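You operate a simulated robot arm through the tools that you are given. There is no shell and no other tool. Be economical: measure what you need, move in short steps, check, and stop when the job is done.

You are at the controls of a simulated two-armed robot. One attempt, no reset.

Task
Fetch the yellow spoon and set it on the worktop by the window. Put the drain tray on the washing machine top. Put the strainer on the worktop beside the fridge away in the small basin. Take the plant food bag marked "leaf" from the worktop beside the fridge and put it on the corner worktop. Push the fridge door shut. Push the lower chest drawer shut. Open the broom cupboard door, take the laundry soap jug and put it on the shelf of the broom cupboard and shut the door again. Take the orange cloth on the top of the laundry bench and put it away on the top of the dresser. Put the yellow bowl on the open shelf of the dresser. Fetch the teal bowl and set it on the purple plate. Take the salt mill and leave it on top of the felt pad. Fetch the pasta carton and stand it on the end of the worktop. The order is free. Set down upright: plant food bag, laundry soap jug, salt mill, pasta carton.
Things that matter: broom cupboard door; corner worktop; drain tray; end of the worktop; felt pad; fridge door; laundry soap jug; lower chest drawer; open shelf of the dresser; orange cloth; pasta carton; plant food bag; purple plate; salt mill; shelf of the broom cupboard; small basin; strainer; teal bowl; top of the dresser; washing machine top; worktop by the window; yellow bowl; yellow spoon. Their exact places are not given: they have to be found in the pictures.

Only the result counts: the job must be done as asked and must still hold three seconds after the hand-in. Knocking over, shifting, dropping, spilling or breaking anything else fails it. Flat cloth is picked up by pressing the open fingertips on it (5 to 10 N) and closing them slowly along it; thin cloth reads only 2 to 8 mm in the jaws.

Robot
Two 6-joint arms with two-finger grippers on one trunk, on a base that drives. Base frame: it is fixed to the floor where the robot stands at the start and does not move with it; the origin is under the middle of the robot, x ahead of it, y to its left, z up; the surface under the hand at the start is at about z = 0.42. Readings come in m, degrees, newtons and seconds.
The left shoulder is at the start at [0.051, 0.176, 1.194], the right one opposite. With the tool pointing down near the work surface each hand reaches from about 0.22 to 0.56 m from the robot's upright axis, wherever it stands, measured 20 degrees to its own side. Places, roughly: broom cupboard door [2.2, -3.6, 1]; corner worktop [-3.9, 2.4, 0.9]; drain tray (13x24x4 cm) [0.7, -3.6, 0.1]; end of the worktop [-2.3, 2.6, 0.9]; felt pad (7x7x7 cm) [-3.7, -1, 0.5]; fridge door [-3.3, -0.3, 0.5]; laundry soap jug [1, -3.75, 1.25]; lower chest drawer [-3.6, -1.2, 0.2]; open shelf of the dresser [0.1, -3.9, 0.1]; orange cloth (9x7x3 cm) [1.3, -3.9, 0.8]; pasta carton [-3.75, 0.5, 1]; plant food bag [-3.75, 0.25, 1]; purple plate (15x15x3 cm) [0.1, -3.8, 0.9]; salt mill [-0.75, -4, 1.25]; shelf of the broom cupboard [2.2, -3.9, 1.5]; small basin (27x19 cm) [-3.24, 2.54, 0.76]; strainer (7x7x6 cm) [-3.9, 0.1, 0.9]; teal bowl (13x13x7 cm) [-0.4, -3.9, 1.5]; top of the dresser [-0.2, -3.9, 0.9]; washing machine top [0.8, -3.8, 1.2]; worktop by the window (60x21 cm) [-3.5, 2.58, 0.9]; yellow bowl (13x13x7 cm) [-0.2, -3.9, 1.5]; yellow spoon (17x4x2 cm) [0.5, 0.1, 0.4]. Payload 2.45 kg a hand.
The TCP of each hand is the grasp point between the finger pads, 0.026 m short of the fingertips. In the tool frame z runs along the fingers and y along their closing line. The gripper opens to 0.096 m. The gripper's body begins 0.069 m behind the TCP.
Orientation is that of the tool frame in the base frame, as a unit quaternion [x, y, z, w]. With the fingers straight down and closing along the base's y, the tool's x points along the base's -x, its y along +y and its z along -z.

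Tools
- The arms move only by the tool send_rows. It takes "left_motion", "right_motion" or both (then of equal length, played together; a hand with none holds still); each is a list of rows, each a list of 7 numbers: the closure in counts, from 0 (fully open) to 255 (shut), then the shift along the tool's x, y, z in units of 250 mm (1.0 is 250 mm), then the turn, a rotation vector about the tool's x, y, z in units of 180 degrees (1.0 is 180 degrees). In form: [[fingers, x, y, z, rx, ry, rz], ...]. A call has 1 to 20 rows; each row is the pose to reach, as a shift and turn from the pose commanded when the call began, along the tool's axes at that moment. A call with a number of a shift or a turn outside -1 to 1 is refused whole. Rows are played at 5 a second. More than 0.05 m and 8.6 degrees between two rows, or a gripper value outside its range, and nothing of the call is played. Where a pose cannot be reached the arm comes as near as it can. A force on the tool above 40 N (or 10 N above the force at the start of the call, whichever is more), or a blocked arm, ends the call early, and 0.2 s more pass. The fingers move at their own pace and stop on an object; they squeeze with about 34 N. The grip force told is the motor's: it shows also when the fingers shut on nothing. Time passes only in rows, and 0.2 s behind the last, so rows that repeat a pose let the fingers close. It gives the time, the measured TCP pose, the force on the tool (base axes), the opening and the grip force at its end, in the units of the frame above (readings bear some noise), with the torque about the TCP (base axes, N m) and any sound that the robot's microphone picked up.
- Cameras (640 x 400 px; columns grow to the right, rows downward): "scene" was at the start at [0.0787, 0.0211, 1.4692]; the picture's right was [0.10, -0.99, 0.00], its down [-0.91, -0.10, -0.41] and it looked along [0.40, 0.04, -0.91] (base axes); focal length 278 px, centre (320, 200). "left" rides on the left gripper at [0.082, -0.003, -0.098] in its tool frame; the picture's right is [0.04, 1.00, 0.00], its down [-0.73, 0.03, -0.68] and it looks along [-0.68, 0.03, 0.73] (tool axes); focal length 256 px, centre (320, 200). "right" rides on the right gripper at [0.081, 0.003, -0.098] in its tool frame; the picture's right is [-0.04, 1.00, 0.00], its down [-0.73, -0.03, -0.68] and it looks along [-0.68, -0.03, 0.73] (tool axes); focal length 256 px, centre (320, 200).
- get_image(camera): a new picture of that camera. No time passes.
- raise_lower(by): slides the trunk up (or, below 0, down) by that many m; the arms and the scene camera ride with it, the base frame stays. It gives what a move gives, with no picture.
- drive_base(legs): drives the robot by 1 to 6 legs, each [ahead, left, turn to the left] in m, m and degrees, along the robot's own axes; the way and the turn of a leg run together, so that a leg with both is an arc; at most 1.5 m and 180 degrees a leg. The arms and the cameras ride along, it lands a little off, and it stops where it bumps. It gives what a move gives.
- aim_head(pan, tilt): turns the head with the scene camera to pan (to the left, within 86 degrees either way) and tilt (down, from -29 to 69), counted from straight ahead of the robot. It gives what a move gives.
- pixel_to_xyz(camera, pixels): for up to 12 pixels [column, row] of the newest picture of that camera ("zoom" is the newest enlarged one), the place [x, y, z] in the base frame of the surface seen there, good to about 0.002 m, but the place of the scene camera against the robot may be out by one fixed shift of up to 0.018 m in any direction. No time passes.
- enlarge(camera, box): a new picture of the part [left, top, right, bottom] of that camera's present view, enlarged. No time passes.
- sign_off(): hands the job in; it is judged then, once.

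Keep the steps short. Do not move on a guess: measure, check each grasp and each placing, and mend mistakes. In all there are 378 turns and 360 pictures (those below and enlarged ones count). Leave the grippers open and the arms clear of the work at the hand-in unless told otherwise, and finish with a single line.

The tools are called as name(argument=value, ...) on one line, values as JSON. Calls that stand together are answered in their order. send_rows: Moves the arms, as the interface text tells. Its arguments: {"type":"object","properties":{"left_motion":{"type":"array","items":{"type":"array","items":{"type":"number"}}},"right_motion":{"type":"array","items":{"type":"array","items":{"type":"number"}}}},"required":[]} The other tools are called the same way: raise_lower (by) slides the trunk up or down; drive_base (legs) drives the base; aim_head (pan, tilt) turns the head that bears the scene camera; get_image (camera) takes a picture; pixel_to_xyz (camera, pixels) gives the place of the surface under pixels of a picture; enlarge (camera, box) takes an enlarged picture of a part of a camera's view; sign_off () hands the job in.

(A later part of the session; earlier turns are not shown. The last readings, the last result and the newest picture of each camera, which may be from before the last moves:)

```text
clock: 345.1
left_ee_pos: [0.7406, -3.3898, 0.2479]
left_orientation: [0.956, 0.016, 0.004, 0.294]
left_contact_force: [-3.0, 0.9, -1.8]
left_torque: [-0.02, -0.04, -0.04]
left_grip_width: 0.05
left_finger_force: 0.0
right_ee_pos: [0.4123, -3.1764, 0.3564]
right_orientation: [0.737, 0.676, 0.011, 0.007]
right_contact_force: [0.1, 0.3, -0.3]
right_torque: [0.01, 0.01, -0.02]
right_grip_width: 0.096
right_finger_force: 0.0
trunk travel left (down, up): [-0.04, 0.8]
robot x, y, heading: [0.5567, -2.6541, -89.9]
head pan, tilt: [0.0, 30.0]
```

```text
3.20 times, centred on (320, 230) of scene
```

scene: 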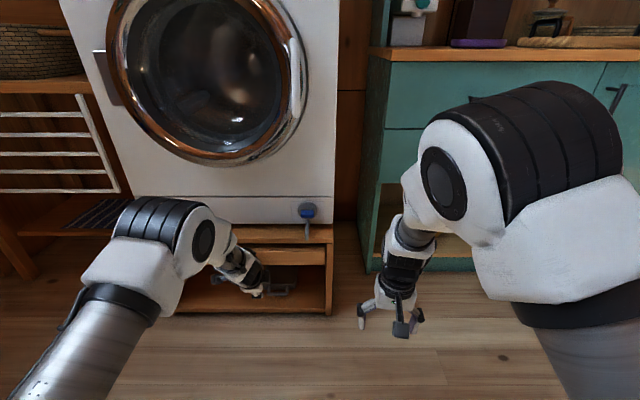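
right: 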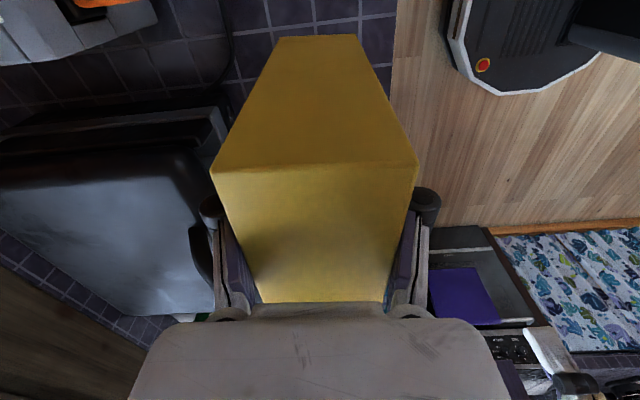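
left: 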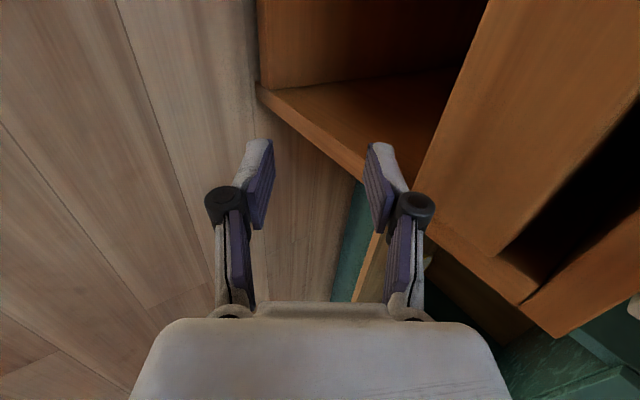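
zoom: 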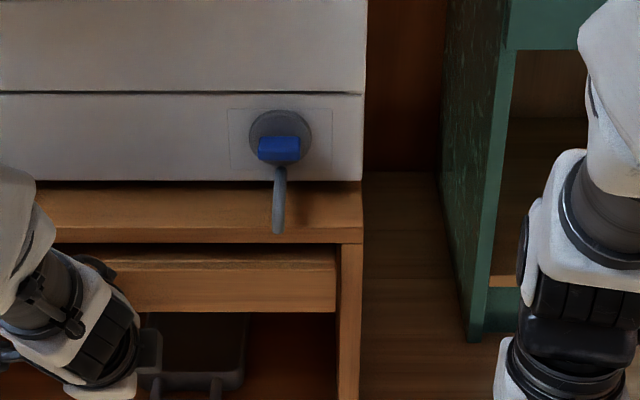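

The left hand bumped something (likely the stand drawer's handle). Move right 4 cm, then back off, and look.

drive_base(legs=[[0, -0.05, 0], [-0.12, 0, 0]])

send_rows(left_motion=[[120, 0, 0, -0.15, 0, 0, 0], [120, 0, 0, -0.3, 0, 0, 0], [120, 0, 0, -0.45, 0, 0, 0], [120, 0, 0, -0.6, 0, 0, 0], [120, 0, 0, -0.75, 0, 0, 0]])

drive_base(legs=[[0, 0.35, 0]])

get_image(camera="scene")

enlarge(camera="scene", box=[190, 170, 430, 320])

```text
clock: 346.9
left_ee_pos: [0.6907, -3.2695, 0.2491]
left_orientation: [0.955, 0.017, 0.004, 0.295]
left_contact_force: [-0.4, 0.4, -0.2]
left_torque: [0.0, 0.0, 0.01]
left_grip_width: 0.051
left_finger_force: 0.1
right_ee_pos: [0.3637, -3.0547, 0.3561]
right_orientation: [0.737, 0.676, 0.01, 0.008]
right_contact_force: [0.7, 0.4, 0.8]
right_torque: [0.01, -0.03, 0.0]
right_grip_width: 0.0963
right_finger_force: 0.1
trunk travel left (down, up): [-0.04, 0.8]
robot x, y, heading: [0.5048, -2.5344, -89.8]
head pan, tilt: [0.0, 30.0]
```

```text
clock: 348.1
left_ee_pos: [0.6905, -3.1803, 0.3846]
left_orientation: [0.96, 0.018, 0.01, 0.279]
left_contact_force: [-0.2, 0.7, 0.1]
left_torque: [-0.01, 0.0, -0.01]
left_grip_width: 0.0507
left_finger_force: 0.1
left hand out of reach, approached as far as the arm can: row 3, 4, 5
right_ee_pos: [0.3629, -3.0552, 0.3559]
right_orientation: [0.738, 0.675, 0.01, 0.007]
right_contact_force: [0.2, -0.4, -0.6]
right_torque: [0.02, 0.0, 0.0]
right_grip_width: 0.096
right_finger_force: 0.0
trunk travel left (down, up): [-0.04, 0.8]
robot x, y, heading: [0.5053, -2.5307, -90.2]
head pan, tilt: [0.0, 30.0]
```

```text
clock: 350.4
left_ee_pos: [1.0389, -3.1819, 0.3838]
left_orientation: [0.96, 0.017, 0.01, 0.279]
left_contact_force: [1.1, -0.7, 0.4]
left_torque: [-0.03, -0.01, -0.01]
left_grip_width: 0.0509
left_finger_force: 0.0
right_ee_pos: [0.7116, -3.0548, 0.3568]
right_orientation: [0.738, 0.674, 0.01, 0.007]
right_contact_force: [-0.1, 0.4, -0.2]
right_torque: [0.04, 0.0, -0.01]
right_grip_width: 0.096
right_finger_force: 0.1
trunk travel left (down, up): [-0.04, 0.8]
robot x, y, heading: [0.853, -2.5322, -89.9]
head pan, tilt: [0.0, 30.0]
```

```text
242 pictures are left
```

scene: 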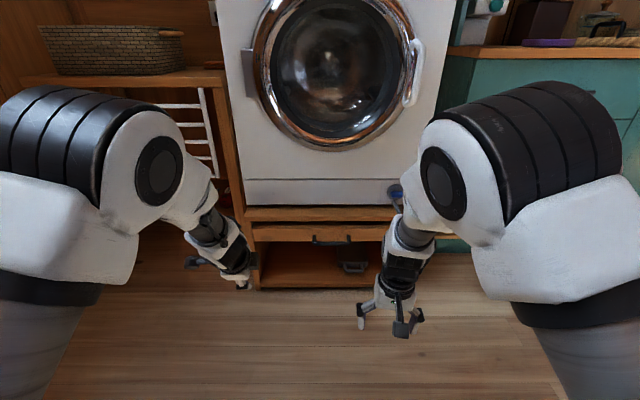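

```text
2.67 times, centred on (310, 245) of scene
```

zoom: 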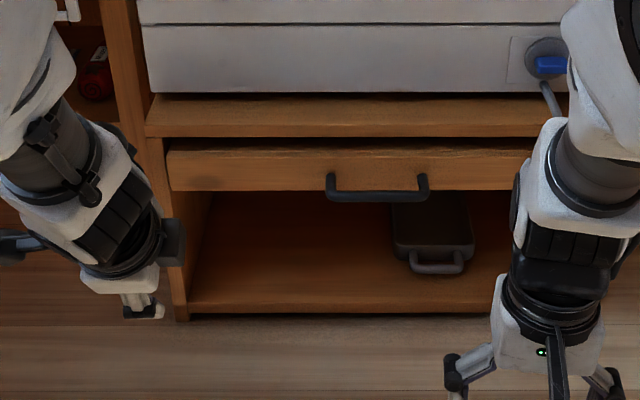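

Tray visible on the stand's lower shelf, handle toward us at zoom (437,262). Measure.

pixel_to_xyz(camera="zoom", pixels=[[437, 272], [412, 255], [462, 252], [397, 245], [472, 238], [433, 245], [430, 215], [395, 210], [330, 185], [425, 185], [300, 295], [300, 270]])

pixel_to_xyz(camera="zoom", pixels=[[470, 195], [300, 165], [300, 130], [440, 268], [437, 262], [200, 250], [540, 95], [433, 200]])

```text
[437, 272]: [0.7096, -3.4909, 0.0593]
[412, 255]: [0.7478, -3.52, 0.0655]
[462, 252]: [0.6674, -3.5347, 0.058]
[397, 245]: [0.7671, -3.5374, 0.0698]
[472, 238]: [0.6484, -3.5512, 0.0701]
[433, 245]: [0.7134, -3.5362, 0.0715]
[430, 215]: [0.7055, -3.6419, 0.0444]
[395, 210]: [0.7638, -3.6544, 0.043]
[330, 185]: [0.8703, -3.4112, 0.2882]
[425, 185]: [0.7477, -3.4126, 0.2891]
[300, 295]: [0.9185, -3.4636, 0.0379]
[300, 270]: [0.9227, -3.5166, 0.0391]
```

```text
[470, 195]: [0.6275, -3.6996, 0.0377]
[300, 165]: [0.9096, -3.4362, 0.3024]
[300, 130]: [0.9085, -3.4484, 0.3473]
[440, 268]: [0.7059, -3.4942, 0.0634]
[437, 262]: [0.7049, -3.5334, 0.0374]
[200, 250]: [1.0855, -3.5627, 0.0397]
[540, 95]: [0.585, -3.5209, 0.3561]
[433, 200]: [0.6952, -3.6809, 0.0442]
```

Plan for the tray: grip its east side wall (x≈0.767) near mid-length with a low, forward-pitched hand closing sideways, so it hangs level. First bring the left hand back to straight-down standard yaw.

send_rows(left_motion=[[120, 0, 0, 0, 0.046, 0, 0], [120, 0, 0, 0, 0.09, 0, 0], [120, 0, 0, 0, 0.135, 0, 0], [120, 0, 0, 0, 0.18, 0, 0], [120, 0, 0, 0, 0.18, 0, 0]])

send_rows(left_motion=[[120, 0, 0, 0, 0, 0, -0.045], [120, 0, 0, 0, 0, 0, -0.09], [120, 0, 0, 0, 0, 0, -0.135], [120, 0, 0, 0, 0, 0, -0.18], [120, 0, 0, 0, 0, 0, -0.225], [120, 0, 0, 0, 0, 0, -0.27], [120, 0, 0, 0, 0, 0, -0.315], [120, 0, 0, 0, 0, 0, -0.36], [120, 0, 0, 0, 0, 0, -0.405], [120, 0, 0, 0, 0, 0, -0.45], [120, 0, 0, 0, 0, 0, -0.49]])

send_rows(left_motion=[[120, 0, 0, 0.04, 0, -0.04, 0], [120, 0, 0, 0.08, 0, -0.08, 0], [120, 0, 0, 0.12, 0, -0.12, 0], [120, 0, 0, 0.16, 0, -0.16, 0], [120, 0, 0, 0.2, 0, -0.2, 0], [120, 0, 0, 0.25, 0, -0.24, 0], [120, 0, 0, 0.3, 0, -0.28, 0], [120, 0, 0, 0.35, 0, -0.32, 0], [120, 0, 0, 0.4, 0, -0.36, 0], [120, 0, 0, 0.4, 0, -0.36, 0]])

```text
clock: 351.6
left_ee_pos: [0.9839, -3.1253, 0.3775]
left_orientation: [1.0, 0.021, 0.004, 0.0]
left_contact_force: [0.3, -0.4, -0.8]
left_torque: [0.01, -0.01, 0.0]
left_grip_width: 0.0507
left_finger_force: 0.1
left hand out of reach, approached as far as the arm can: row 1, 2, 3, 4, 5
right_ee_pos: [0.7129, -3.0556, 0.3559]
right_orientation: [0.739, 0.674, 0.01, 0.006]
right_contact_force: [0.3, -0.8, 0.1]
right_torque: [-0.01, 0.0, 0.0]
right_grip_width: 0.0959
right_finger_force: 0.0
trunk travel left (down, up): [-0.04, 0.8]
robot x, y, heading: [0.8623, -2.531, -90.0]
head pan, tilt: [0.0, 30.0]
```

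```text
clock: 353.9
left_ee_pos: [0.9946, -3.1188, 0.3759]
left_orientation: [0.751, 0.661, -0.001, 0.001]
left_contact_force: [-0.1, 0.7, -1.1]
left_torque: [0.02, 0.01, 0.05]
left_grip_width: 0.051
left_finger_force: 0.1
left hand out of reach, approached as far as the arm can: row 10, 11
right_ee_pos: [0.7128, -3.0546, 0.3558]
right_orientation: [0.739, 0.674, 0.01, 0.007]
right_contact_force: [0.4, -1.0, -0.5]
right_torque: [0.03, 0.0, -0.04]
right_grip_width: 0.096
right_finger_force: 0.1
trunk travel left (down, up): [-0.04, 0.8]
robot x, y, heading: [0.8524, -2.5329, -90.2]
head pan, tilt: [0.0, 30.0]
```

```text
clock: 356.1
left_ee_pos: [0.9927, -3.1191, 0.2746]
left_orientation: [0.634, 0.557, -0.402, 0.355]
left_contact_force: [-0.2, 0.1, -0.5]
left_torque: [0.0, -0.03, -0.01]
left_grip_width: 0.0505
left_finger_force: 0.1
left hand out of reach, approached as far as the arm can: row 4, 5
right_ee_pos: [0.7121, -3.0546, 0.3553]
right_orientation: [0.738, 0.674, 0.011, 0.006]
right_contact_force: [0.5, 0.5, 0.2]
right_torque: [0.02, -0.01, 0.01]
right_grip_width: 0.0959
right_finger_force: 0.2
trunk travel left (down, up): [-0.04, 0.8]
robot x, y, heading: [0.8554, -2.5313, -89.9]
head pan, tilt: [0.0, 30.0]
```

Yaw is ~7° off; correct it while extending forward 0.15 m and lowering 0.13 m.

send_rows(left_motion=[[120, 0.036, 0.012, 0.127, -0.012, 0, -0.006], [120, 0.072, 0.024, 0.253, -0.024, 0, -0.012], [120, 0.109, 0.036, 0.38, -0.036, 0, -0.017], [120, 0.145, 0.048, 0.507, -0.036, 0, -0.017], [120, 0.18, 0.06, 0.633, -0.036, 0, -0.017], [120, 0.218, 0.072, 0.76, -0.036, 0, -0.017], [120, 0.218, 0.072, 0.76, -0.036, 0, -0.017]])

raise_lower(by=-0.03)

drive_base(legs=[[0, -0.22, 0]])

get_image(camera="left")

```text
clock: 357.8
left_ee_pos: [0.9912, -3.2687, 0.148]
left_orientation: [0.598, 0.595, -0.381, 0.378]
left_contact_force: [-0.4, 0.0, -0.1]
left_torque: [0.0, -0.03, 0.0]
left_grip_width: 0.0506
left_finger_force: 0.0
right_ee_pos: [0.7128, -3.0546, 0.3561]
right_orientation: [0.738, 0.674, 0.011, 0.007]
right_contact_force: [-0.1, -0.1, -0.3]
right_torque: [0.01, 0.03, 0.04]
right_grip_width: 0.0958
right_finger_force: 0.1
trunk travel left (down, up): [-0.04, 0.8]
robot x, y, heading: [0.8539, -2.5319, -90.1]
head pan, tilt: [0.0, 30.0]
```

```text
clock: 358.5
left_ee_pos: [0.9917, -3.2678, 0.1168]
left_orientation: [0.598, 0.596, -0.38, 0.379]
left_contact_force: [1.0, -1.0, 0.1]
left_torque: [0.04, 0.02, -0.01]
left_grip_width: 0.0508
left_finger_force: 0.0
right_ee_pos: [0.7122, -3.0549, 0.3256]
right_orientation: [0.739, 0.674, 0.01, 0.007]
right_contact_force: [0.8, 0.4, 0.3]
right_torque: [0.02, 0.0, 0.03]
right_grip_width: 0.0957
right_finger_force: 0.0
trunk travel left (down, up): [-0.01, 0.83]
robot x, y, heading: [0.8575, -2.5323, -90.0]
head pan, tilt: [0.0, 30.0]
```

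```text
clock: 360.2
left_ee_pos: [0.77, -3.2672, 0.1172]
left_orientation: [0.599, 0.595, -0.381, 0.378]
left_contact_force: [0.3, 0.1, 0.6]
left_torque: [0.02, 0.04, 0.03]
left_grip_width: 0.051
left_finger_force: 0.1
right_ee_pos: [0.4914, -3.0538, 0.3259]
right_orientation: [0.739, 0.674, 0.01, 0.006]
right_contact_force: [0.5, -0.2, -0.6]
right_torque: [-0.01, 0.02, 0.05]
right_grip_width: 0.096
right_finger_force: 0.0
trunk travel left (down, up): [-0.01, 0.83]
robot x, y, heading: [0.6363, -2.5336, -90.0]
head pan, tilt: [0.0, 30.0]
```

```text
240 pictures are left
```

left: 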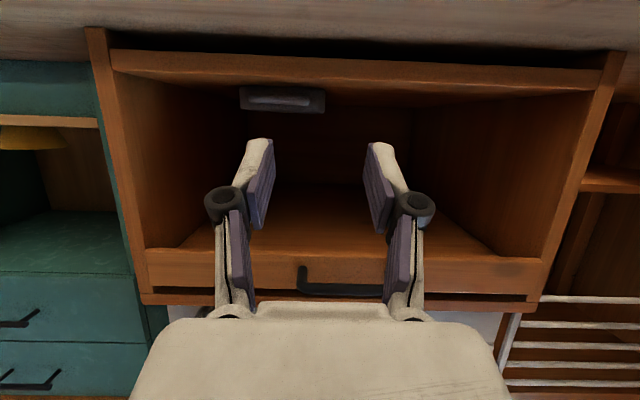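

The hand view is upside down (floor at the top); the tray shows at (283,98). Measure it here.

pixel_to_xyz(camera="left", pixels=[[242, 98], [323, 98], [283, 108], [283, 92], [325, 92], [300, 103], [320, 130], [110, 62], [605, 85], [320, 255], [310, 290]])

enlarge(camera="left", box=[210, 60, 370, 160])

```text
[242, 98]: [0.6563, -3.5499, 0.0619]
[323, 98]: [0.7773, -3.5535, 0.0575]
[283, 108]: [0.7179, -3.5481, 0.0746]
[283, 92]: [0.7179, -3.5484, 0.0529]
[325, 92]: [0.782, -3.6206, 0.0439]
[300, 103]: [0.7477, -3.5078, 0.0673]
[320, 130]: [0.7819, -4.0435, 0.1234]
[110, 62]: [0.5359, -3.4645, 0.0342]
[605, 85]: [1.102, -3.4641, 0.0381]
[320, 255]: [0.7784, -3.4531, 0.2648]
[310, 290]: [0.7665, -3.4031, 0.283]
```

```text
4.00 times, centred on (290, 110) of left
```

zoom: 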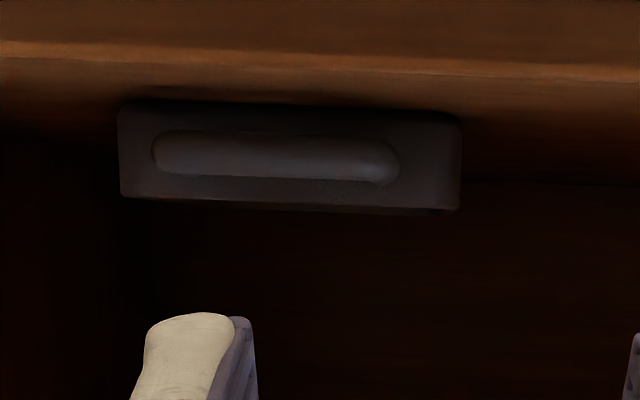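

Tray (arm frame): x 0.653–0.778, front y −3.549, rim ≈0.079. Drive 0.325 m in at z 0.117, straddling the east wall.

drive_base(legs=[[0.2, 0.004, 0], [0.125, 0, 0]])

get_image(camera="left")

```text
clock: 362.7
left_ee_pos: [0.7727, -3.5753, 0.1068]
left_orientation: [0.604, 0.599, -0.372, 0.372]
left_contact_force: [-0.3, -1.0, 0.4]
left_torque: [0.01, -0.02, -0.02]
left_grip_width: 0.0508
left_finger_force: 0.0
right_ee_pos: [0.496, -3.3704, 0.3261]
right_orientation: [0.738, 0.675, 0.011, 0.007]
right_contact_force: [0.2, 0.2, -0.3]
right_torque: [-0.01, -0.02, 0.0]
right_grip_width: 0.0958
right_finger_force: 0.1
trunk travel left (down, up): [-0.01, 0.83]
robot x, y, heading: [0.6379, -2.8492, -90.0]
head pan, tilt: [0.0, 30.0]
stopped in leg 2: the robot was blocked; the commanded pose is now the measured one
```

```text
238 pictures are left
```

left: 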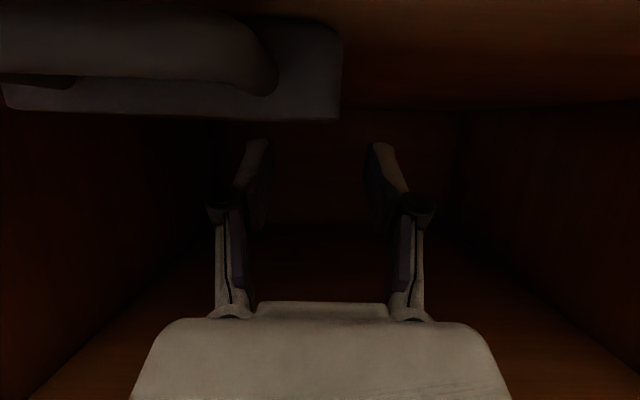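

Blocked at y −3.575 (the wrist meets the pull-out above). The fingers already straddle the wall; lower the hand 3 cm here instead.

send_rows(left_motion=[[120, 0.036, 0, 0.017, 0, 0, 0], [120, 0.072, 0, 0.034, 0, 0, 0], [120, 0.105, 0, 0.05, 0, 0, 0], [120, 0.105, 0, 0.05, 0, 0, 0]])

get_image(camera="left")

```text
clock: 363.7
left_ee_pos: [0.7733, -3.5742, 0.0792]
left_orientation: [0.604, 0.597, -0.374, 0.372]
left_contact_force: [-0.2, -1.0, 3.7]
left_torque: [0.05, 0.07, 0.03]
left_grip_width: 0.0508
left_finger_force: 0.0
right_ee_pos: [0.4957, -3.3705, 0.3253]
right_orientation: [0.738, 0.674, 0.011, 0.006]
right_contact_force: [0.2, 0.5, 0.4]
right_torque: [0.02, -0.01, 0.0]
right_grip_width: 0.0959
right_finger_force: 0.2
trunk travel left (down, up): [-0.01, 0.83]
robot x, y, heading: [0.6385, -2.8463, -90.1]
head pan, tilt: [0.0, 30.0]
```

```text
237 pictures are left
```

left: 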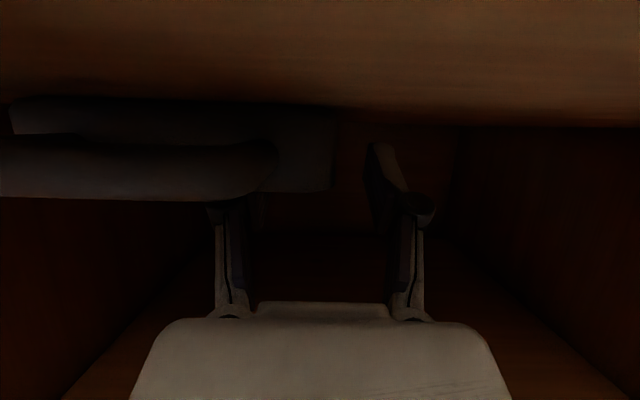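

Slight contact with the rim (3.7 N). Close here and test.

send_rows(left_motion=[[160, 0, 0, 0, 0, 0, 0], [200, 0, 0, 0, 0, 0, 0], [255, 0, 0, 0, 0, 0, 0], [255, 0, 0, 0, 0, 0, 0], [255, 0, 0, 0, 0, 0, 0]])

send_rows(left_motion=[[255, -0.036, 0, -0.017, 0, 0, 0], [255, -0.06, 0, -0.028, 0, 0, 0], [255, -0.06, 0, -0.028, 0, 0, 0]])

get_image(camera="left")

```text
clock: 364.9
left_ee_pos: [0.7739, -3.5735, 0.0773]
left_orientation: [0.604, 0.598, -0.373, 0.372]
left_contact_force: [-0.3, -0.6, 0.0]
left_torque: [0.1, -0.06, -0.01]
left_grip_width: 0.0062
left_finger_force: 32.4
right_ee_pos: [0.4958, -3.3704, 0.3245]
right_orientation: [0.739, 0.674, 0.011, 0.007]
right_contact_force: [-0.3, -0.8, -0.3]
right_torque: [0.02, -0.02, 0.0]
right_grip_width: 0.0961
right_finger_force: 0.0
trunk travel left (down, up): [-0.01, 0.83]
robot x, y, heading: [0.6397, -2.8501, -90.2]
head pan, tilt: [0.0, 30.0]
```

```text
clock: 365.7
left_ee_pos: [0.7732, -3.5735, 0.0947]
left_orientation: [0.604, 0.598, -0.373, 0.372]
left_contact_force: [0.4, 0.7, -1.2]
left_torque: [0.03, -0.07, -0.04]
left_grip_width: 0.0058
left_finger_force: 32.5
right_ee_pos: [0.4962, -3.3713, 0.3255]
right_orientation: [0.738, 0.674, 0.011, 0.007]
right_contact_force: [0.3, 0.2, 0.3]
right_torque: [-0.04, -0.02, 0.05]
right_grip_width: 0.0961
right_finger_force: 0.1
trunk travel left (down, up): [-0.01, 0.83]
robot x, y, heading: [0.6383, -2.8489, -89.8]
head pan, tilt: [0.0, 30.0]
```

```text
236 pictures are left
```

left: 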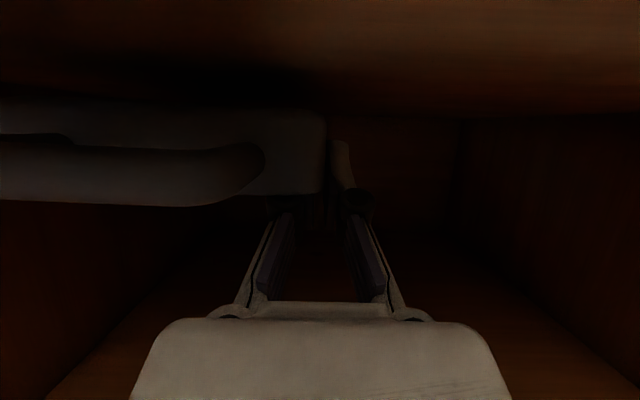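

Tray is lifted (light, 1.2 N). Back out slowly 0.3 m and check.

drive_base(legs=[[-0.33, 0, 0]])

raise_lower(by=0.15)

get_image(camera="scene")

```text
clock: 367.9
left_ee_pos: [0.7728, -3.2479, 0.0941]
left_orientation: [0.604, 0.598, -0.373, 0.372]
left_contact_force: [0.2, -0.7, -0.8]
left_torque: [0.06, -0.06, 0.02]
left_grip_width: 0.006
left_finger_force: 32.5
right_ee_pos: [0.4958, -3.0445, 0.3241]
right_orientation: [0.738, 0.675, 0.011, 0.007]
right_contact_force: [-0.3, 0.4, -0.6]
right_torque: [-0.02, -0.02, -0.01]
right_grip_width: 0.0961
right_finger_force: 0.0
trunk travel left (down, up): [-0.01, 0.83]
robot x, y, heading: [0.6451, -2.5174, -90.3]
head pan, tilt: [0.0, 30.0]
```

```text
clock: 369.6
left_ee_pos: [0.7744, -3.2475, 0.2444]
left_orientation: [0.604, 0.598, -0.373, 0.372]
left_contact_force: [0.0, 0.0, -1.5]
left_torque: [0.07, -0.07, -0.02]
left_grip_width: 0.0061
left_finger_force: 32.8
right_ee_pos: [0.4957, -3.045, 0.4756]
right_orientation: [0.738, 0.675, 0.011, 0.007]
right_contact_force: [1.1, -0.6, 0.4]
right_torque: [-0.01, 0.03, -0.01]
right_grip_width: 0.0958
right_finger_force: 0.1
trunk travel left (down, up): [-0.16, 0.68]
robot x, y, heading: [0.6383, -2.5215, -90.0]
head pan, tilt: [0.0, 30.0]
```

```text
235 pictures are left
```

scene: 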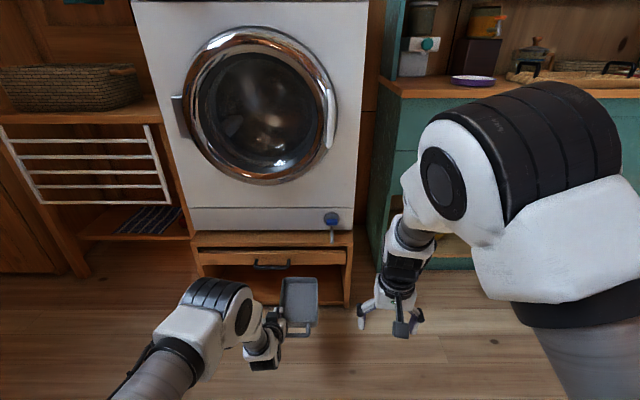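

Tray is held level; stand unchanged. Back 0.15 m, raise the trunk fully, then raise the left hand.

drive_base(legs=[[-0.15, 0, 0]])

raise_lower(by=0.4)

raise_lower(by=0.28)

send_rows(left_motion=[[255, -0.145, 0, -0.068, 0, 0, 0], [255, -0.29, 0, -0.136, 0, 0, 0], [255, -0.435, 0, -0.204, 0, 0, 0], [255, -0.58, 0, -0.272, 0, 0, 0], [255, -0.725, 0, -0.34, 0, 0, 0], [255, -0.87, 0, -0.407, 0, 0, 0], [255, -0.98, 0, -0.46, 0, 0, 0]])

aim_head(pan=5, tilt=25)

get_image(camera="scene")

```text
clock: 371.0
left_ee_pos: [0.7749, -3.0965, 0.2453]
left_orientation: [0.604, 0.598, -0.373, 0.372]
left_contact_force: [0.0, -0.6, -1.3]
left_torque: [0.09, -0.08, 0.01]
left_grip_width: 0.006
left_finger_force: 32.2
right_ee_pos: [0.4955, -2.8929, 0.4764]
right_orientation: [0.738, 0.674, 0.01, 0.007]
right_contact_force: [-0.7, -0.4, 0.3]
right_torque: [-0.03, -0.05, -0.01]
right_grip_width: 0.0962
right_finger_force: 0.0
trunk travel left (down, up): [-0.16, 0.68]
robot x, y, heading: [0.6448, -2.3714, -90.0]
head pan, tilt: [0.0, 30.0]
```

```text
clock: 374.8
left_ee_pos: [0.7734, -3.0964, 0.6439]
left_orientation: [0.604, 0.598, -0.373, 0.372]
left_contact_force: [0.2, -0.1, -1.1]
left_torque: [0.06, -0.08, -0.04]
left_grip_width: 0.0059
left_finger_force: 32.5
right_ee_pos: [0.4957, -2.8938, 0.8765]
right_orientation: [0.739, 0.674, 0.011, 0.006]
right_contact_force: [0.8, 0.2, 0.1]
right_torque: [-0.03, 0.0, 0.01]
right_grip_width: 0.0956
right_finger_force: 0.1
trunk travel left (down, up): [-0.56, 0.28]
robot x, y, heading: [0.6406, -2.3706, -90.0]
head pan, tilt: [0.0, 30.0]
```

```text
clock: 377.7
left_ee_pos: [0.7735, -3.098, 0.9243]
left_orientation: [0.604, 0.598, -0.373, 0.372]
left_contact_force: [-0.1, -0.5, -0.6]
left_torque: [0.09, -0.05, 0.01]
left_grip_width: 0.006
left_finger_force: 32.7
right_ee_pos: [0.4962, -2.8932, 1.1555]
right_orientation: [0.738, 0.674, 0.011, 0.007]
right_contact_force: [-0.6, 0.4, -0.8]
right_torque: [0.05, 0.0, 0.02]
right_grip_width: 0.0961
right_finger_force: 0.1
trunk travel left (down, up): [-0.84, 0.0]
robot x, y, heading: [0.6387, -2.3695, -90.0]
head pan, tilt: [0.0, 30.0]
```

```text
clock: 379.3
left_ee_pos: [0.7726, -3.1013, 1.1952]
left_orientation: [0.604, 0.598, -0.373, 0.372]
left_contact_force: [0.8, -0.9, -1.1]
left_torque: [0.06, -0.11, 0.03]
left_grip_width: 0.006
left_finger_force: 32.4
right_ee_pos: [0.4966, -2.8919, 1.156]
right_orientation: [0.739, 0.674, 0.01, 0.007]
right_contact_force: [0.0, 0.7, -0.3]
right_torque: [-0.02, -0.01, 0.0]
right_grip_width: 0.0962
right_finger_force: 0.0
trunk travel left (down, up): [-0.84, 0.0]
robot x, y, heading: [0.638, -2.3705, -90.4]
head pan, tilt: [0.0, 30.0]
```

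```text
clock: 379.9
left_ee_pos: [0.7727, -3.102, 1.1945]
left_orientation: [0.604, 0.598, -0.373, 0.372]
left_contact_force: [0.7, -0.6, -0.6]
left_torque: [0.01, -0.05, 0.03]
left_grip_width: 0.006
left_finger_force: 32.4
right_ee_pos: [0.4963, -2.8934, 1.1564]
right_orientation: [0.738, 0.674, 0.011, 0.006]
right_contact_force: [-0.4, -0.2, -0.6]
right_torque: [0.01, -0.02, -0.06]
right_grip_width: 0.0961
right_finger_force: 0.2
trunk travel left (down, up): [-0.84, 0.0]
robot x, y, heading: [0.637, -2.3685, -90.2]
head pan, tilt: [5.0, 25.0]
```

```text
234 pictures are left
```

scene: 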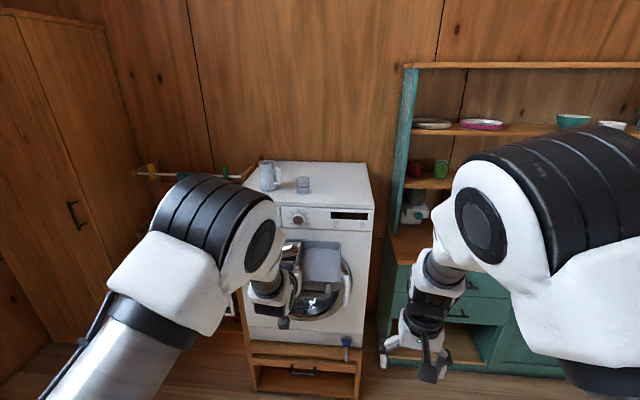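

pixel_to_xyz(camera="scene", pixels=[[340, 180], [365, 200], [285, 200], [270, 178], [303, 185], [340, 207], [280, 205], [362, 165], [320, 195], [252, 185], [298, 218], [268, 165]])

enlarge(camera="scene", box=[230, 140, 390, 250])

```text
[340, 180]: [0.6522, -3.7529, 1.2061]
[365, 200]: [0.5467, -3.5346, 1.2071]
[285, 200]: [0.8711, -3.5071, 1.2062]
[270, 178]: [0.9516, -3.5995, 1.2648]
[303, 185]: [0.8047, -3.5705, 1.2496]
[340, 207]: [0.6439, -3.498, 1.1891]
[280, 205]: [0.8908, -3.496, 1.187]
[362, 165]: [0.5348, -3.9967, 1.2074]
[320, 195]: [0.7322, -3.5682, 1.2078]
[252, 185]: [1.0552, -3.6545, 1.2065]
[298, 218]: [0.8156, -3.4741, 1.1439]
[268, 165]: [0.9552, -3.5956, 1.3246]
```

```text
3.64 times, centred on (310, 195) of scene
```

zoom: 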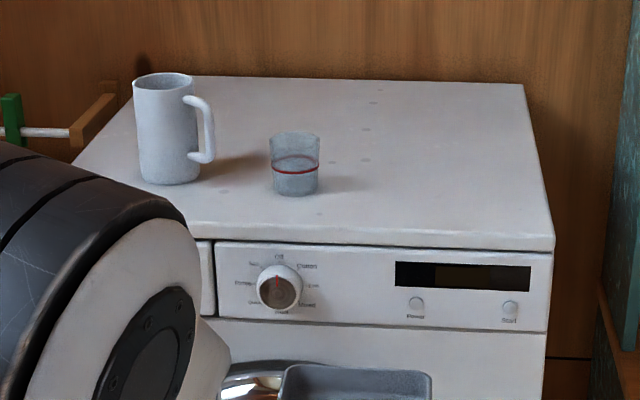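

Washer top ≈1.212, x 0.53–1.06; a white jug (0.95,−3.62) and a cup (0.80,−3.58) stand on it. I raise the tray to clear, shift right 0.10 m and go in 0.5 m.

send_rows(left_motion=[[255, -0.115, 0, -0.054, 0, 0, 0], [255, -0.23, 0, -0.108, 0, 0, 0], [255, -0.37, 0, -0.173, 0, 0, 0], [255, -0.37, 0, -0.173, 0, 0, 0]])

drive_base(legs=[[0, -0.1, 0.2], [0.48, 0, 0]])

get_image(camera="scene")

```text
clock: 380.9
left_ee_pos: [0.7746, -3.1061, 1.2958]
left_orientation: [0.603, 0.6, -0.373, 0.371]
left_contact_force: [-0.2, 0.1, -1.1]
left_torque: [0.06, -0.06, -0.02]
left_grip_width: 0.0059
left_finger_force: 32.6
right_ee_pos: [0.4952, -2.8936, 1.1544]
right_orientation: [0.738, 0.674, 0.011, 0.006]
right_contact_force: [0.0, -0.4, 0.3]
right_torque: [0.01, -0.03, 0.01]
right_grip_width: 0.0958
right_finger_force: 0.1
trunk travel left (down, up): [-0.84, 0.0]
robot x, y, heading: [0.6393, -2.3737, -90.0]
head pan, tilt: [5.0, 25.0]
```

```text
clock: 384.5
left_ee_pos: [0.6767, -3.5839, 1.2979]
left_orientation: [0.602, 0.6, -0.374, 0.371]
left_contact_force: [0.4, 0.1, -1.0]
left_torque: [0.01, -0.08, -0.01]
left_grip_width: 0.0057
left_finger_force: 32.6
right_ee_pos: [0.3982, -3.3727, 1.1559]
right_orientation: [0.739, 0.674, 0.01, 0.008]
right_contact_force: [-0.1, -0.3, -0.9]
right_torque: [-0.06, 0.01, 0.05]
right_grip_width: 0.0959
right_finger_force: 0.1
trunk travel left (down, up): [-0.84, 0.0]
robot x, y, heading: [0.5423, -2.8523, -89.9]
head pan, tilt: [5.0, 25.0]
```

```text
232 pictures are left
```

scene: 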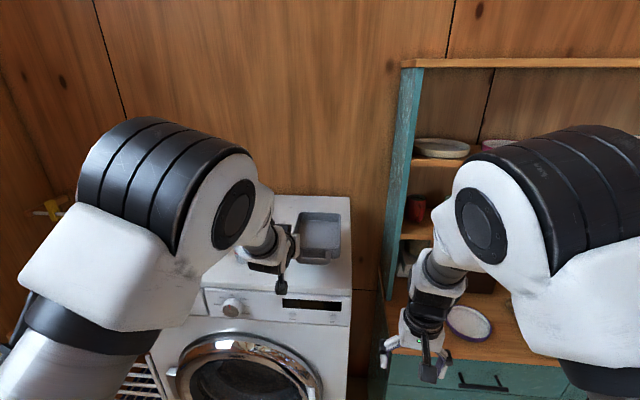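

Tray is over the top. Ahead 0.09 m, then lower to contact.

drive_base(legs=[[0.09, 0, 0]])

send_rows(left_motion=[[255, 0.05, 0, 0.023, 0, 0, 0], [255, 0.1, 0, 0.047, 0, 0, 0], [255, 0.14, 0, 0.065, 0, 0, 0], [255, 0.16, 0, 0.075, 0, 0, 0], [255, 0.175, 0, 0.082, 0, 0, 0], [255, 0.175, 0, 0.082, 0, 0, 0]])

get_image(camera="left")

```text
clock: 385.6
left_ee_pos: [0.6776, -3.6693, 1.3006]
left_orientation: [0.601, 0.599, -0.375, 0.372]
left_contact_force: [0.9, 0.1, -0.4]
left_torque: [0.09, -0.08, -0.01]
left_grip_width: 0.006
left_finger_force: 32.5
right_ee_pos: [0.3976, -3.4584, 1.1593]
right_orientation: [0.738, 0.675, 0.009, 0.008]
right_contact_force: [-0.6, 0.1, -0.2]
right_torque: [-0.04, -0.02, -0.01]
right_grip_width: 0.0958
right_finger_force: 0.1
trunk travel left (down, up): [-0.84, 0.0]
robot x, y, heading: [0.5412, -2.9385, -90.0]
head pan, tilt: [5.0, 25.0]
```

```text
clock: 386.7
left_ee_pos: [0.6766, -3.6728, 1.2617]
left_orientation: [0.599, 0.597, -0.378, 0.376]
left_contact_force: [2.3, 7.1, 16.6]
left_torque: [3.07, -0.37, -0.37]
left_grip_width: 0.0058
left_finger_force: 32.6
right_ee_pos: [0.3978, -3.4594, 1.158]
right_orientation: [0.738, 0.675, 0.009, 0.007]
right_contact_force: [-0.2, 0.3, 0.7]
right_torque: [0.01, 0.05, 0.02]
right_grip_width: 0.0959
right_finger_force: 0.0
trunk travel left (down, up): [-0.84, 0.0]
robot x, y, heading: [0.5429, -2.9379, -89.9]
head pan, tilt: [5.0, 25.0]
stopped in row 5 (left hand): the force on the tool passed its limit at 47 N (the readings are from after the stop); the commanded pose is now the measured one
```

```text
231 pictures are left
```

left: 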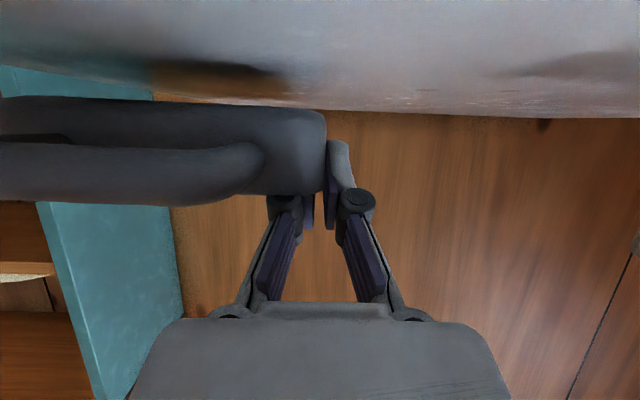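

The hand camera under the pitched hand touches the washer top. I raise a little, back off ~9.5 cm so that the camera stays in front of the edge, then lower.

send_rows(left_motion=[[255, -0.03, 0, -0.014, 0, 0, 0], [255, -0.06, 0, -0.028, 0, 0, 0]])

drive_base(legs=[[-0.097, 0, 0]])

send_rows(left_motion=[[255, 0.04, 0, 0.019, 0, 0, 0], [255, 0.07, 0, 0.033, 0, 0, 0], [255, 0.09, 0, 0.042, 0, 0, 0], [255, 0.09, 0, 0.042, 0, 0, 0]])

get_image(camera="left")

```text
clock: 387.3
left_ee_pos: [0.6771, -3.6773, 1.2749]
left_orientation: [0.6, 0.598, -0.379, 0.374]
left_contact_force: [0.7, 0.0, -1.2]
left_torque: [0.07, -0.12, 0.01]
left_grip_width: 0.0064
left_finger_force: 31.8
right_ee_pos: [0.398, -3.4621, 1.1564]
right_orientation: [0.738, 0.674, 0.01, 0.007]
right_contact_force: [-0.1, -0.9, 0.2]
right_torque: [0.0, 0.03, -0.03]
right_grip_width: 0.0962
right_finger_force: 0.1
trunk travel left (down, up): [-0.84, 0.0]
robot x, y, heading: [0.5424, -2.9402, -89.9]
head pan, tilt: [5.0, 25.0]
```

```text
clock: 388.5
left_ee_pos: [0.6769, -3.5837, 1.2713]
left_orientation: [0.6, 0.599, -0.376, 0.373]
left_contact_force: [0.5, 0.1, -0.6]
left_torque: [0.04, -0.05, -0.02]
left_grip_width: 0.0059
left_finger_force: 32.2
right_ee_pos: [0.3966, -3.3696, 1.153]
right_orientation: [0.739, 0.674, 0.013, 0.006]
right_contact_force: [0.1, -0.9, -0.5]
right_torque: [0.04, -0.02, 0.0]
right_grip_width: 0.0959
right_finger_force: 0.1
trunk travel left (down, up): [-0.84, 0.0]
robot x, y, heading: [0.5403, -2.8425, -90.0]
head pan, tilt: [5.0, 25.0]
```

```text
clock: 389.5
left_ee_pos: [0.6756, -3.5799, 1.2495]
left_orientation: [0.6, 0.597, -0.379, 0.375]
left_contact_force: [0.1, 0.1, -0.5]
left_torque: [0.07, -0.07, 0.02]
left_grip_width: 0.006
left_finger_force: 32.3
right_ee_pos: [0.3975, -3.3662, 1.155]
right_orientation: [0.738, 0.674, 0.012, 0.006]
right_contact_force: [-0.3, -0.3, -0.4]
right_torque: [-0.01, 0.02, 0.03]
right_grip_width: 0.0958
right_finger_force: 0.2
trunk travel left (down, up): [-0.84, 0.0]
robot x, y, heading: [0.5423, -2.844, -89.9]
head pan, tilt: [5.0, 25.0]
```

```text
230 pictures are left
```

left: 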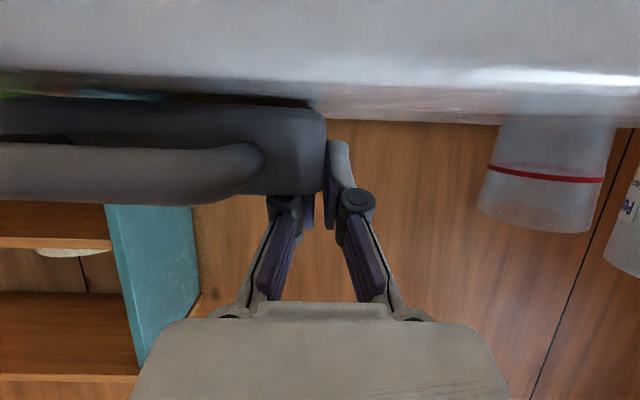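

Near the surface now (1.2495). Lower ~5 mm more in fine steps to touch.

send_rows(left_motion=[[255, 0.008, 0, 0.004, 0, 0, 0], [255, 0.016, 0, 0.0075, 0, 0, 0], [255, 0.02, 0, 0.0094, 0, 0, 0], [255, 0.02, 0, 0.0094, 0, 0, 0]])

```text
clock: 390.5
left_ee_pos: [0.6761, -3.579, 1.2455]
left_orientation: [0.599, 0.597, -0.38, 0.375]
left_contact_force: [0.9, -1.6, 11.0]
left_torque: [0.33, 0.05, 0.05]
left_grip_width: 0.0058
left_finger_force: 32.4
right_ee_pos: [0.3974, -3.3645, 1.156]
right_orientation: [0.738, 0.675, 0.01, 0.007]
right_contact_force: [0.1, 0.7, 0.0]
right_torque: [0.0, 0.02, 0.01]
right_grip_width: 0.0958
right_finger_force: 0.0
trunk travel left (down, up): [-0.84, 0.0]
robot x, y, heading: [0.5427, -2.8416, -90.1]
head pan, tilt: [5.0, 25.0]
```

Contact. Open, raise 5 cm, back off.

send_rows(left_motion=[[220, 0, 0, 0, 0, 0, 0], [170, 0, 0, 0, 0, 0, 0], [130, 0, 0, 0, 0, 0, 0], [130, -0.05, 0, -0.023, 0, 0, 0], [130, -0.12, 0, -0.056, 0, 0, 0], [130, -0.2, 0, -0.094, 0, 0, 0]])

drive_base(legs=[[-0.25, 0, 0]])

get_image(camera="scene")

```text
clock: 391.9
left_ee_pos: [0.676, -3.5789, 1.2991]
left_orientation: [0.599, 0.599, -0.377, 0.373]
left_contact_force: [-0.7, -0.3, 0.1]
left_torque: [0.0, 0.02, 0.02]
left_grip_width: 0.0468
left_finger_force: 0.0
right_ee_pos: [0.3971, -3.3653, 1.1558]
right_orientation: [0.739, 0.674, 0.012, 0.007]
right_contact_force: [0.7, -0.1, 0.1]
right_torque: [-0.01, 0.0, -0.01]
right_grip_width: 0.0959
right_finger_force: 0.0
trunk travel left (down, up): [-0.84, 0.0]
robot x, y, heading: [0.5428, -2.8408, -90.0]
head pan, tilt: [5.0, 25.0]
```

```text
clock: 393.7
left_ee_pos: [0.6765, -3.3321, 1.2971]
left_orientation: [0.599, 0.6, -0.376, 0.374]
left_contact_force: [-0.9, -0.4, 0.1]
left_torque: [0.01, -0.03, 0.01]
left_grip_width: 0.047
left_finger_force: 0.0
right_ee_pos: [0.398, -3.1185, 1.1551]
right_orientation: [0.738, 0.675, 0.011, 0.006]
right_contact_force: [-0.5, -0.2, 0.4]
right_torque: [0.02, 0.0, -0.01]
right_grip_width: 0.0963
right_finger_force: 0.0
trunk travel left (down, up): [-0.84, 0.0]
robot x, y, heading: [0.541, -2.5921, -89.9]
head pan, tilt: [5.0, 25.0]
```

```text
229 pictures are left
```

scene: 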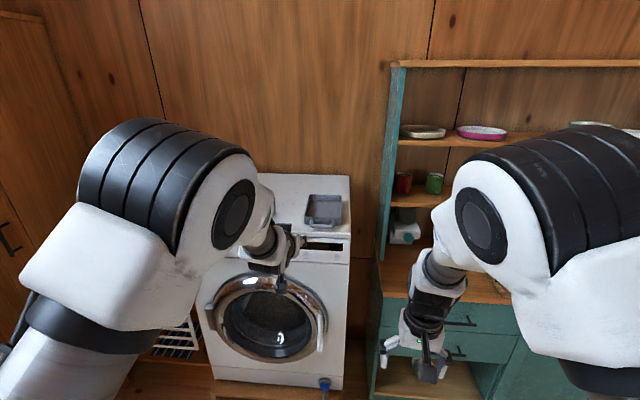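

Tray is on the washer top. Now look at the broom cupboard on the left.

drive_base(legs=[[0.0, 0.9, 0]])

aim_head(pan=20, tilt=15)

get_image(camera="scene")

```text
clock: 398.5
left_ee_pos: [1.5871, -3.3297, 1.299]
left_orientation: [0.599, 0.599, -0.378, 0.375]
left_contact_force: [0.8, -0.7, 0.3]
left_torque: [0.06, 0.0, 0.04]
left_grip_width: 0.047
left_finger_force: 0.1
right_ee_pos: [1.3086, -3.1153, 1.1545]
right_orientation: [0.737, 0.676, 0.011, 0.006]
right_contact_force: [-0.1, -0.4, 0.4]
right_torque: [-0.01, 0.02, 0.0]
right_grip_width: 0.0961
right_finger_force: 0.0
trunk travel left (down, up): [-0.84, 0.0]
robot x, y, heading: [1.4506, -2.5905, -89.9]
head pan, tilt: [5.0, 25.0]
```

```text
clock: 399.2
left_ee_pos: [1.5894, -3.3286, 1.299]
left_orientation: [0.599, 0.599, -0.378, 0.374]
left_contact_force: [-0.4, -0.2, 0.3]
left_torque: [-0.01, 0.0, 0.0]
left_grip_width: 0.0469
left_finger_force: 0.0
right_ee_pos: [1.3091, -3.1159, 1.1543]
right_orientation: [0.737, 0.675, 0.011, 0.007]
right_contact_force: [-0.1, -0.2, -0.1]
right_torque: [0.02, 0.01, 0.01]
right_grip_width: 0.0959
right_finger_force: 0.0
trunk travel left (down, up): [-0.84, 0.0]
robot x, y, heading: [1.4512, -2.5893, -89.8]
head pan, tilt: [20.0, 15.0]
```

```text
228 pictures are left
```

scene: 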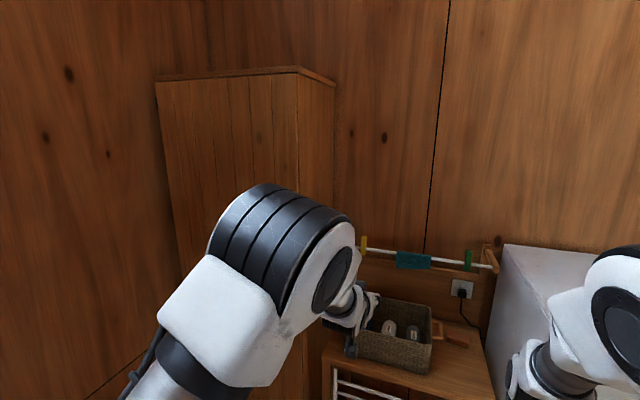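

pixel_to_xyz(camera="scene", pixels=[[175, 150], [290, 100], [190, 240], [170, 90], [320, 150], [460, 340], [350, 380], [395, 330], [440, 390], [440, 265]])

enlarge(camera="scene", box=[320, 220, 500, 400])

```text
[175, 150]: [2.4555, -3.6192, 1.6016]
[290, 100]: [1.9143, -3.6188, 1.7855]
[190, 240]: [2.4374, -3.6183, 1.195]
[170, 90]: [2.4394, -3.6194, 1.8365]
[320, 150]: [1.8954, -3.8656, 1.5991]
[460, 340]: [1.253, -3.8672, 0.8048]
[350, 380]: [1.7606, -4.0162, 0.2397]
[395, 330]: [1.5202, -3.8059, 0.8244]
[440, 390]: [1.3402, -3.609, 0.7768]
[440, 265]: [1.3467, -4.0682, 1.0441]
```

```text
2.22 times, centred on (410, 310) of scene
```

zoom: 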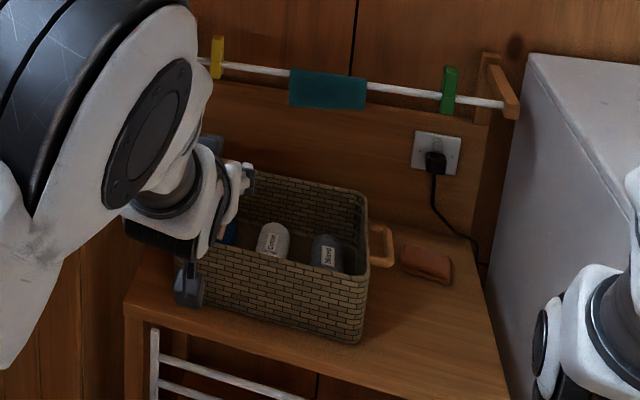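

The folded orange cloth lies at ≈(1.25,−3.87,0.80). Move left 0.45 m and look at the cupboard door handle.

drive_base(legs=[[-0.1, 0.4, 0]])

aim_head(pan=0, tilt=20)

get_image(camera="scene")

```text
clock: 401.8
left_ee_pos: [1.9862, -3.2286, 1.299]
left_orientation: [0.599, 0.599, -0.376, 0.374]
left_contact_force: [0.2, 0.6, -1.0]
left_torque: [0.01, -0.05, 0.04]
left_grip_width: 0.0468
left_finger_force: 0.1
right_ee_pos: [1.7063, -3.0179, 1.1551]
right_orientation: [0.737, 0.675, 0.011, 0.007]
right_contact_force: [0.0, 0.3, -0.7]
right_torque: [0.01, 0.0, 0.01]
right_grip_width: 0.0959
right_finger_force: 0.2
trunk travel left (down, up): [-0.84, 0.0]
robot x, y, heading: [1.8505, -2.4944, -89.9]
head pan, tilt: [20.0, 15.0]
```

```text
clock: 402.6
left_ee_pos: [1.9883, -3.23, 1.2993]
left_orientation: [0.598, 0.6, -0.378, 0.375]
left_contact_force: [0.4, 0.1, -0.1]
left_torque: [0.03, 0.03, -0.01]
left_grip_width: 0.0471
left_finger_force: 0.0
right_ee_pos: [1.7082, -3.0156, 1.1557]
right_orientation: [0.737, 0.675, 0.011, 0.007]
right_contact_force: [0.4, 0.5, -0.9]
right_torque: [0.01, 0.06, 0.02]
right_grip_width: 0.0963
right_finger_force: 0.0
trunk travel left (down, up): [-0.84, 0.0]
robot x, y, heading: [1.8474, -2.4915, -90.0]
head pan, tilt: [0.0, 20.0]
```

```text
226 pictures are left
```

scene: 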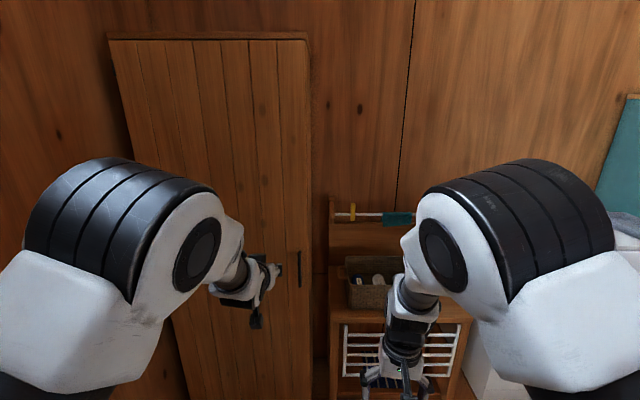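

Handle seen at (299,268), on the west edge. Zoom and measure.

enlarge(camera="scene", box=[250, 230, 340, 310])

pixel_to_xyz(camera="scene", pixels=[[299, 254], [299, 268], [299, 284], [290, 268], [306, 268], [308, 150], [300, 150], [296, 284], [113, 150], [125, 270]])

```text
5.00 times, centred on (295, 270) of scene
```

zoom: 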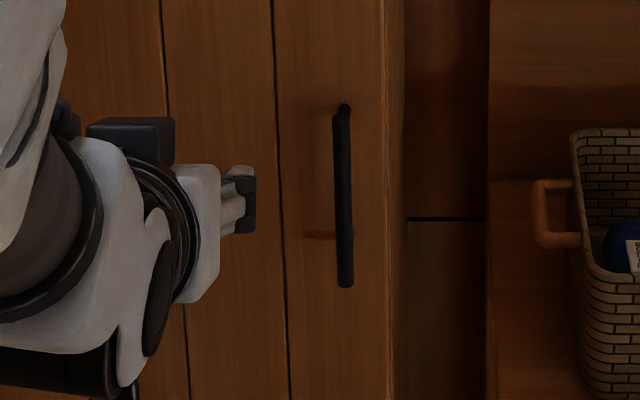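

```text
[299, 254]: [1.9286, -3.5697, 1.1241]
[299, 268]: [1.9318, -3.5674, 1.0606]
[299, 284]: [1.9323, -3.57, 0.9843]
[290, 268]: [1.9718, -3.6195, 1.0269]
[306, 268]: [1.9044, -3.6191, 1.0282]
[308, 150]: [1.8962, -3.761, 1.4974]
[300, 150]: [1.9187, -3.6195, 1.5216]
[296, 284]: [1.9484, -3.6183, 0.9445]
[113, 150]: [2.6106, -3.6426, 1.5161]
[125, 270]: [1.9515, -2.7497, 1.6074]
```

Handle: vertical bar at x=1.931, y≈−3.57, z 0.98–1.13; hinge on the east side (x≈2.46). Lower the left hand to z≈1.06, align and check before grasping.

send_rows(left_motion=[[90, 0.15, 0, 0.07, 0, 0, 0], [90, 0.3, 0, 0.14, 0, 0, 0], [90, 0.45, 0, 0.21, 0, 0, 0], [90, 0.6, 0, 0.28, 0, 0, 0], [90, 0.75, 0, 0.35, 0, 0, 0], [90, 0.865, 0, 0.405, 0, 0, 0], [90, 0.865, 0, 0.405, 0, 0, 0]])

drive_base(legs=[[0.22, -0.057, 0]])

get_image(camera="left")

```text
clock: 404.2
left_ee_pos: [1.9862, -3.2257, 1.0594]
left_orientation: [0.598, 0.599, -0.378, 0.375]
left_contact_force: [-0.4, 0.5, 0.5]
left_torque: [0.03, -0.02, 0.03]
left_grip_width: 0.0621
left_finger_force: 0.1
right_ee_pos: [1.7063, -3.016, 1.155]
right_orientation: [0.737, 0.675, 0.011, 0.006]
right_contact_force: [-0.5, 0.8, -0.2]
right_torque: [0.02, 0.02, 0.01]
right_grip_width: 0.0962
right_finger_force: 0.0
trunk travel left (down, up): [-0.84, 0.0]
robot x, y, heading: [1.8515, -2.4959, -89.7]
head pan, tilt: [0.0, 20.0]
```

```text
clock: 405.9
left_ee_pos: [1.9303, -3.4432, 1.0611]
left_orientation: [0.598, 0.6, -0.377, 0.375]
left_contact_force: [-0.1, -0.3, -0.5]
left_torque: [-0.03, 0.01, 0.0]
left_grip_width: 0.062
left_finger_force: 0.1
right_ee_pos: [1.6536, -3.2326, 1.156]
right_orientation: [0.737, 0.676, 0.01, 0.006]
right_contact_force: [-1.2, -0.5, -0.3]
right_torque: [0.03, 0.01, 0.01]
right_grip_width: 0.096
right_finger_force: 0.1
trunk travel left (down, up): [-0.84, 0.0]
robot x, y, heading: [1.7929, -2.7101, -89.9]
head pan, tilt: [0.0, 20.0]
```

```text
224 pictures are left
```

left: 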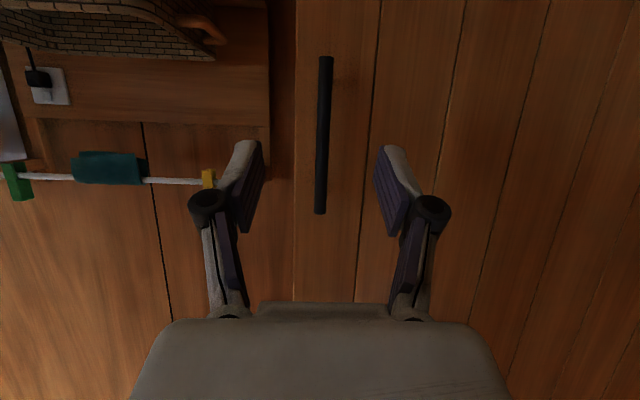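

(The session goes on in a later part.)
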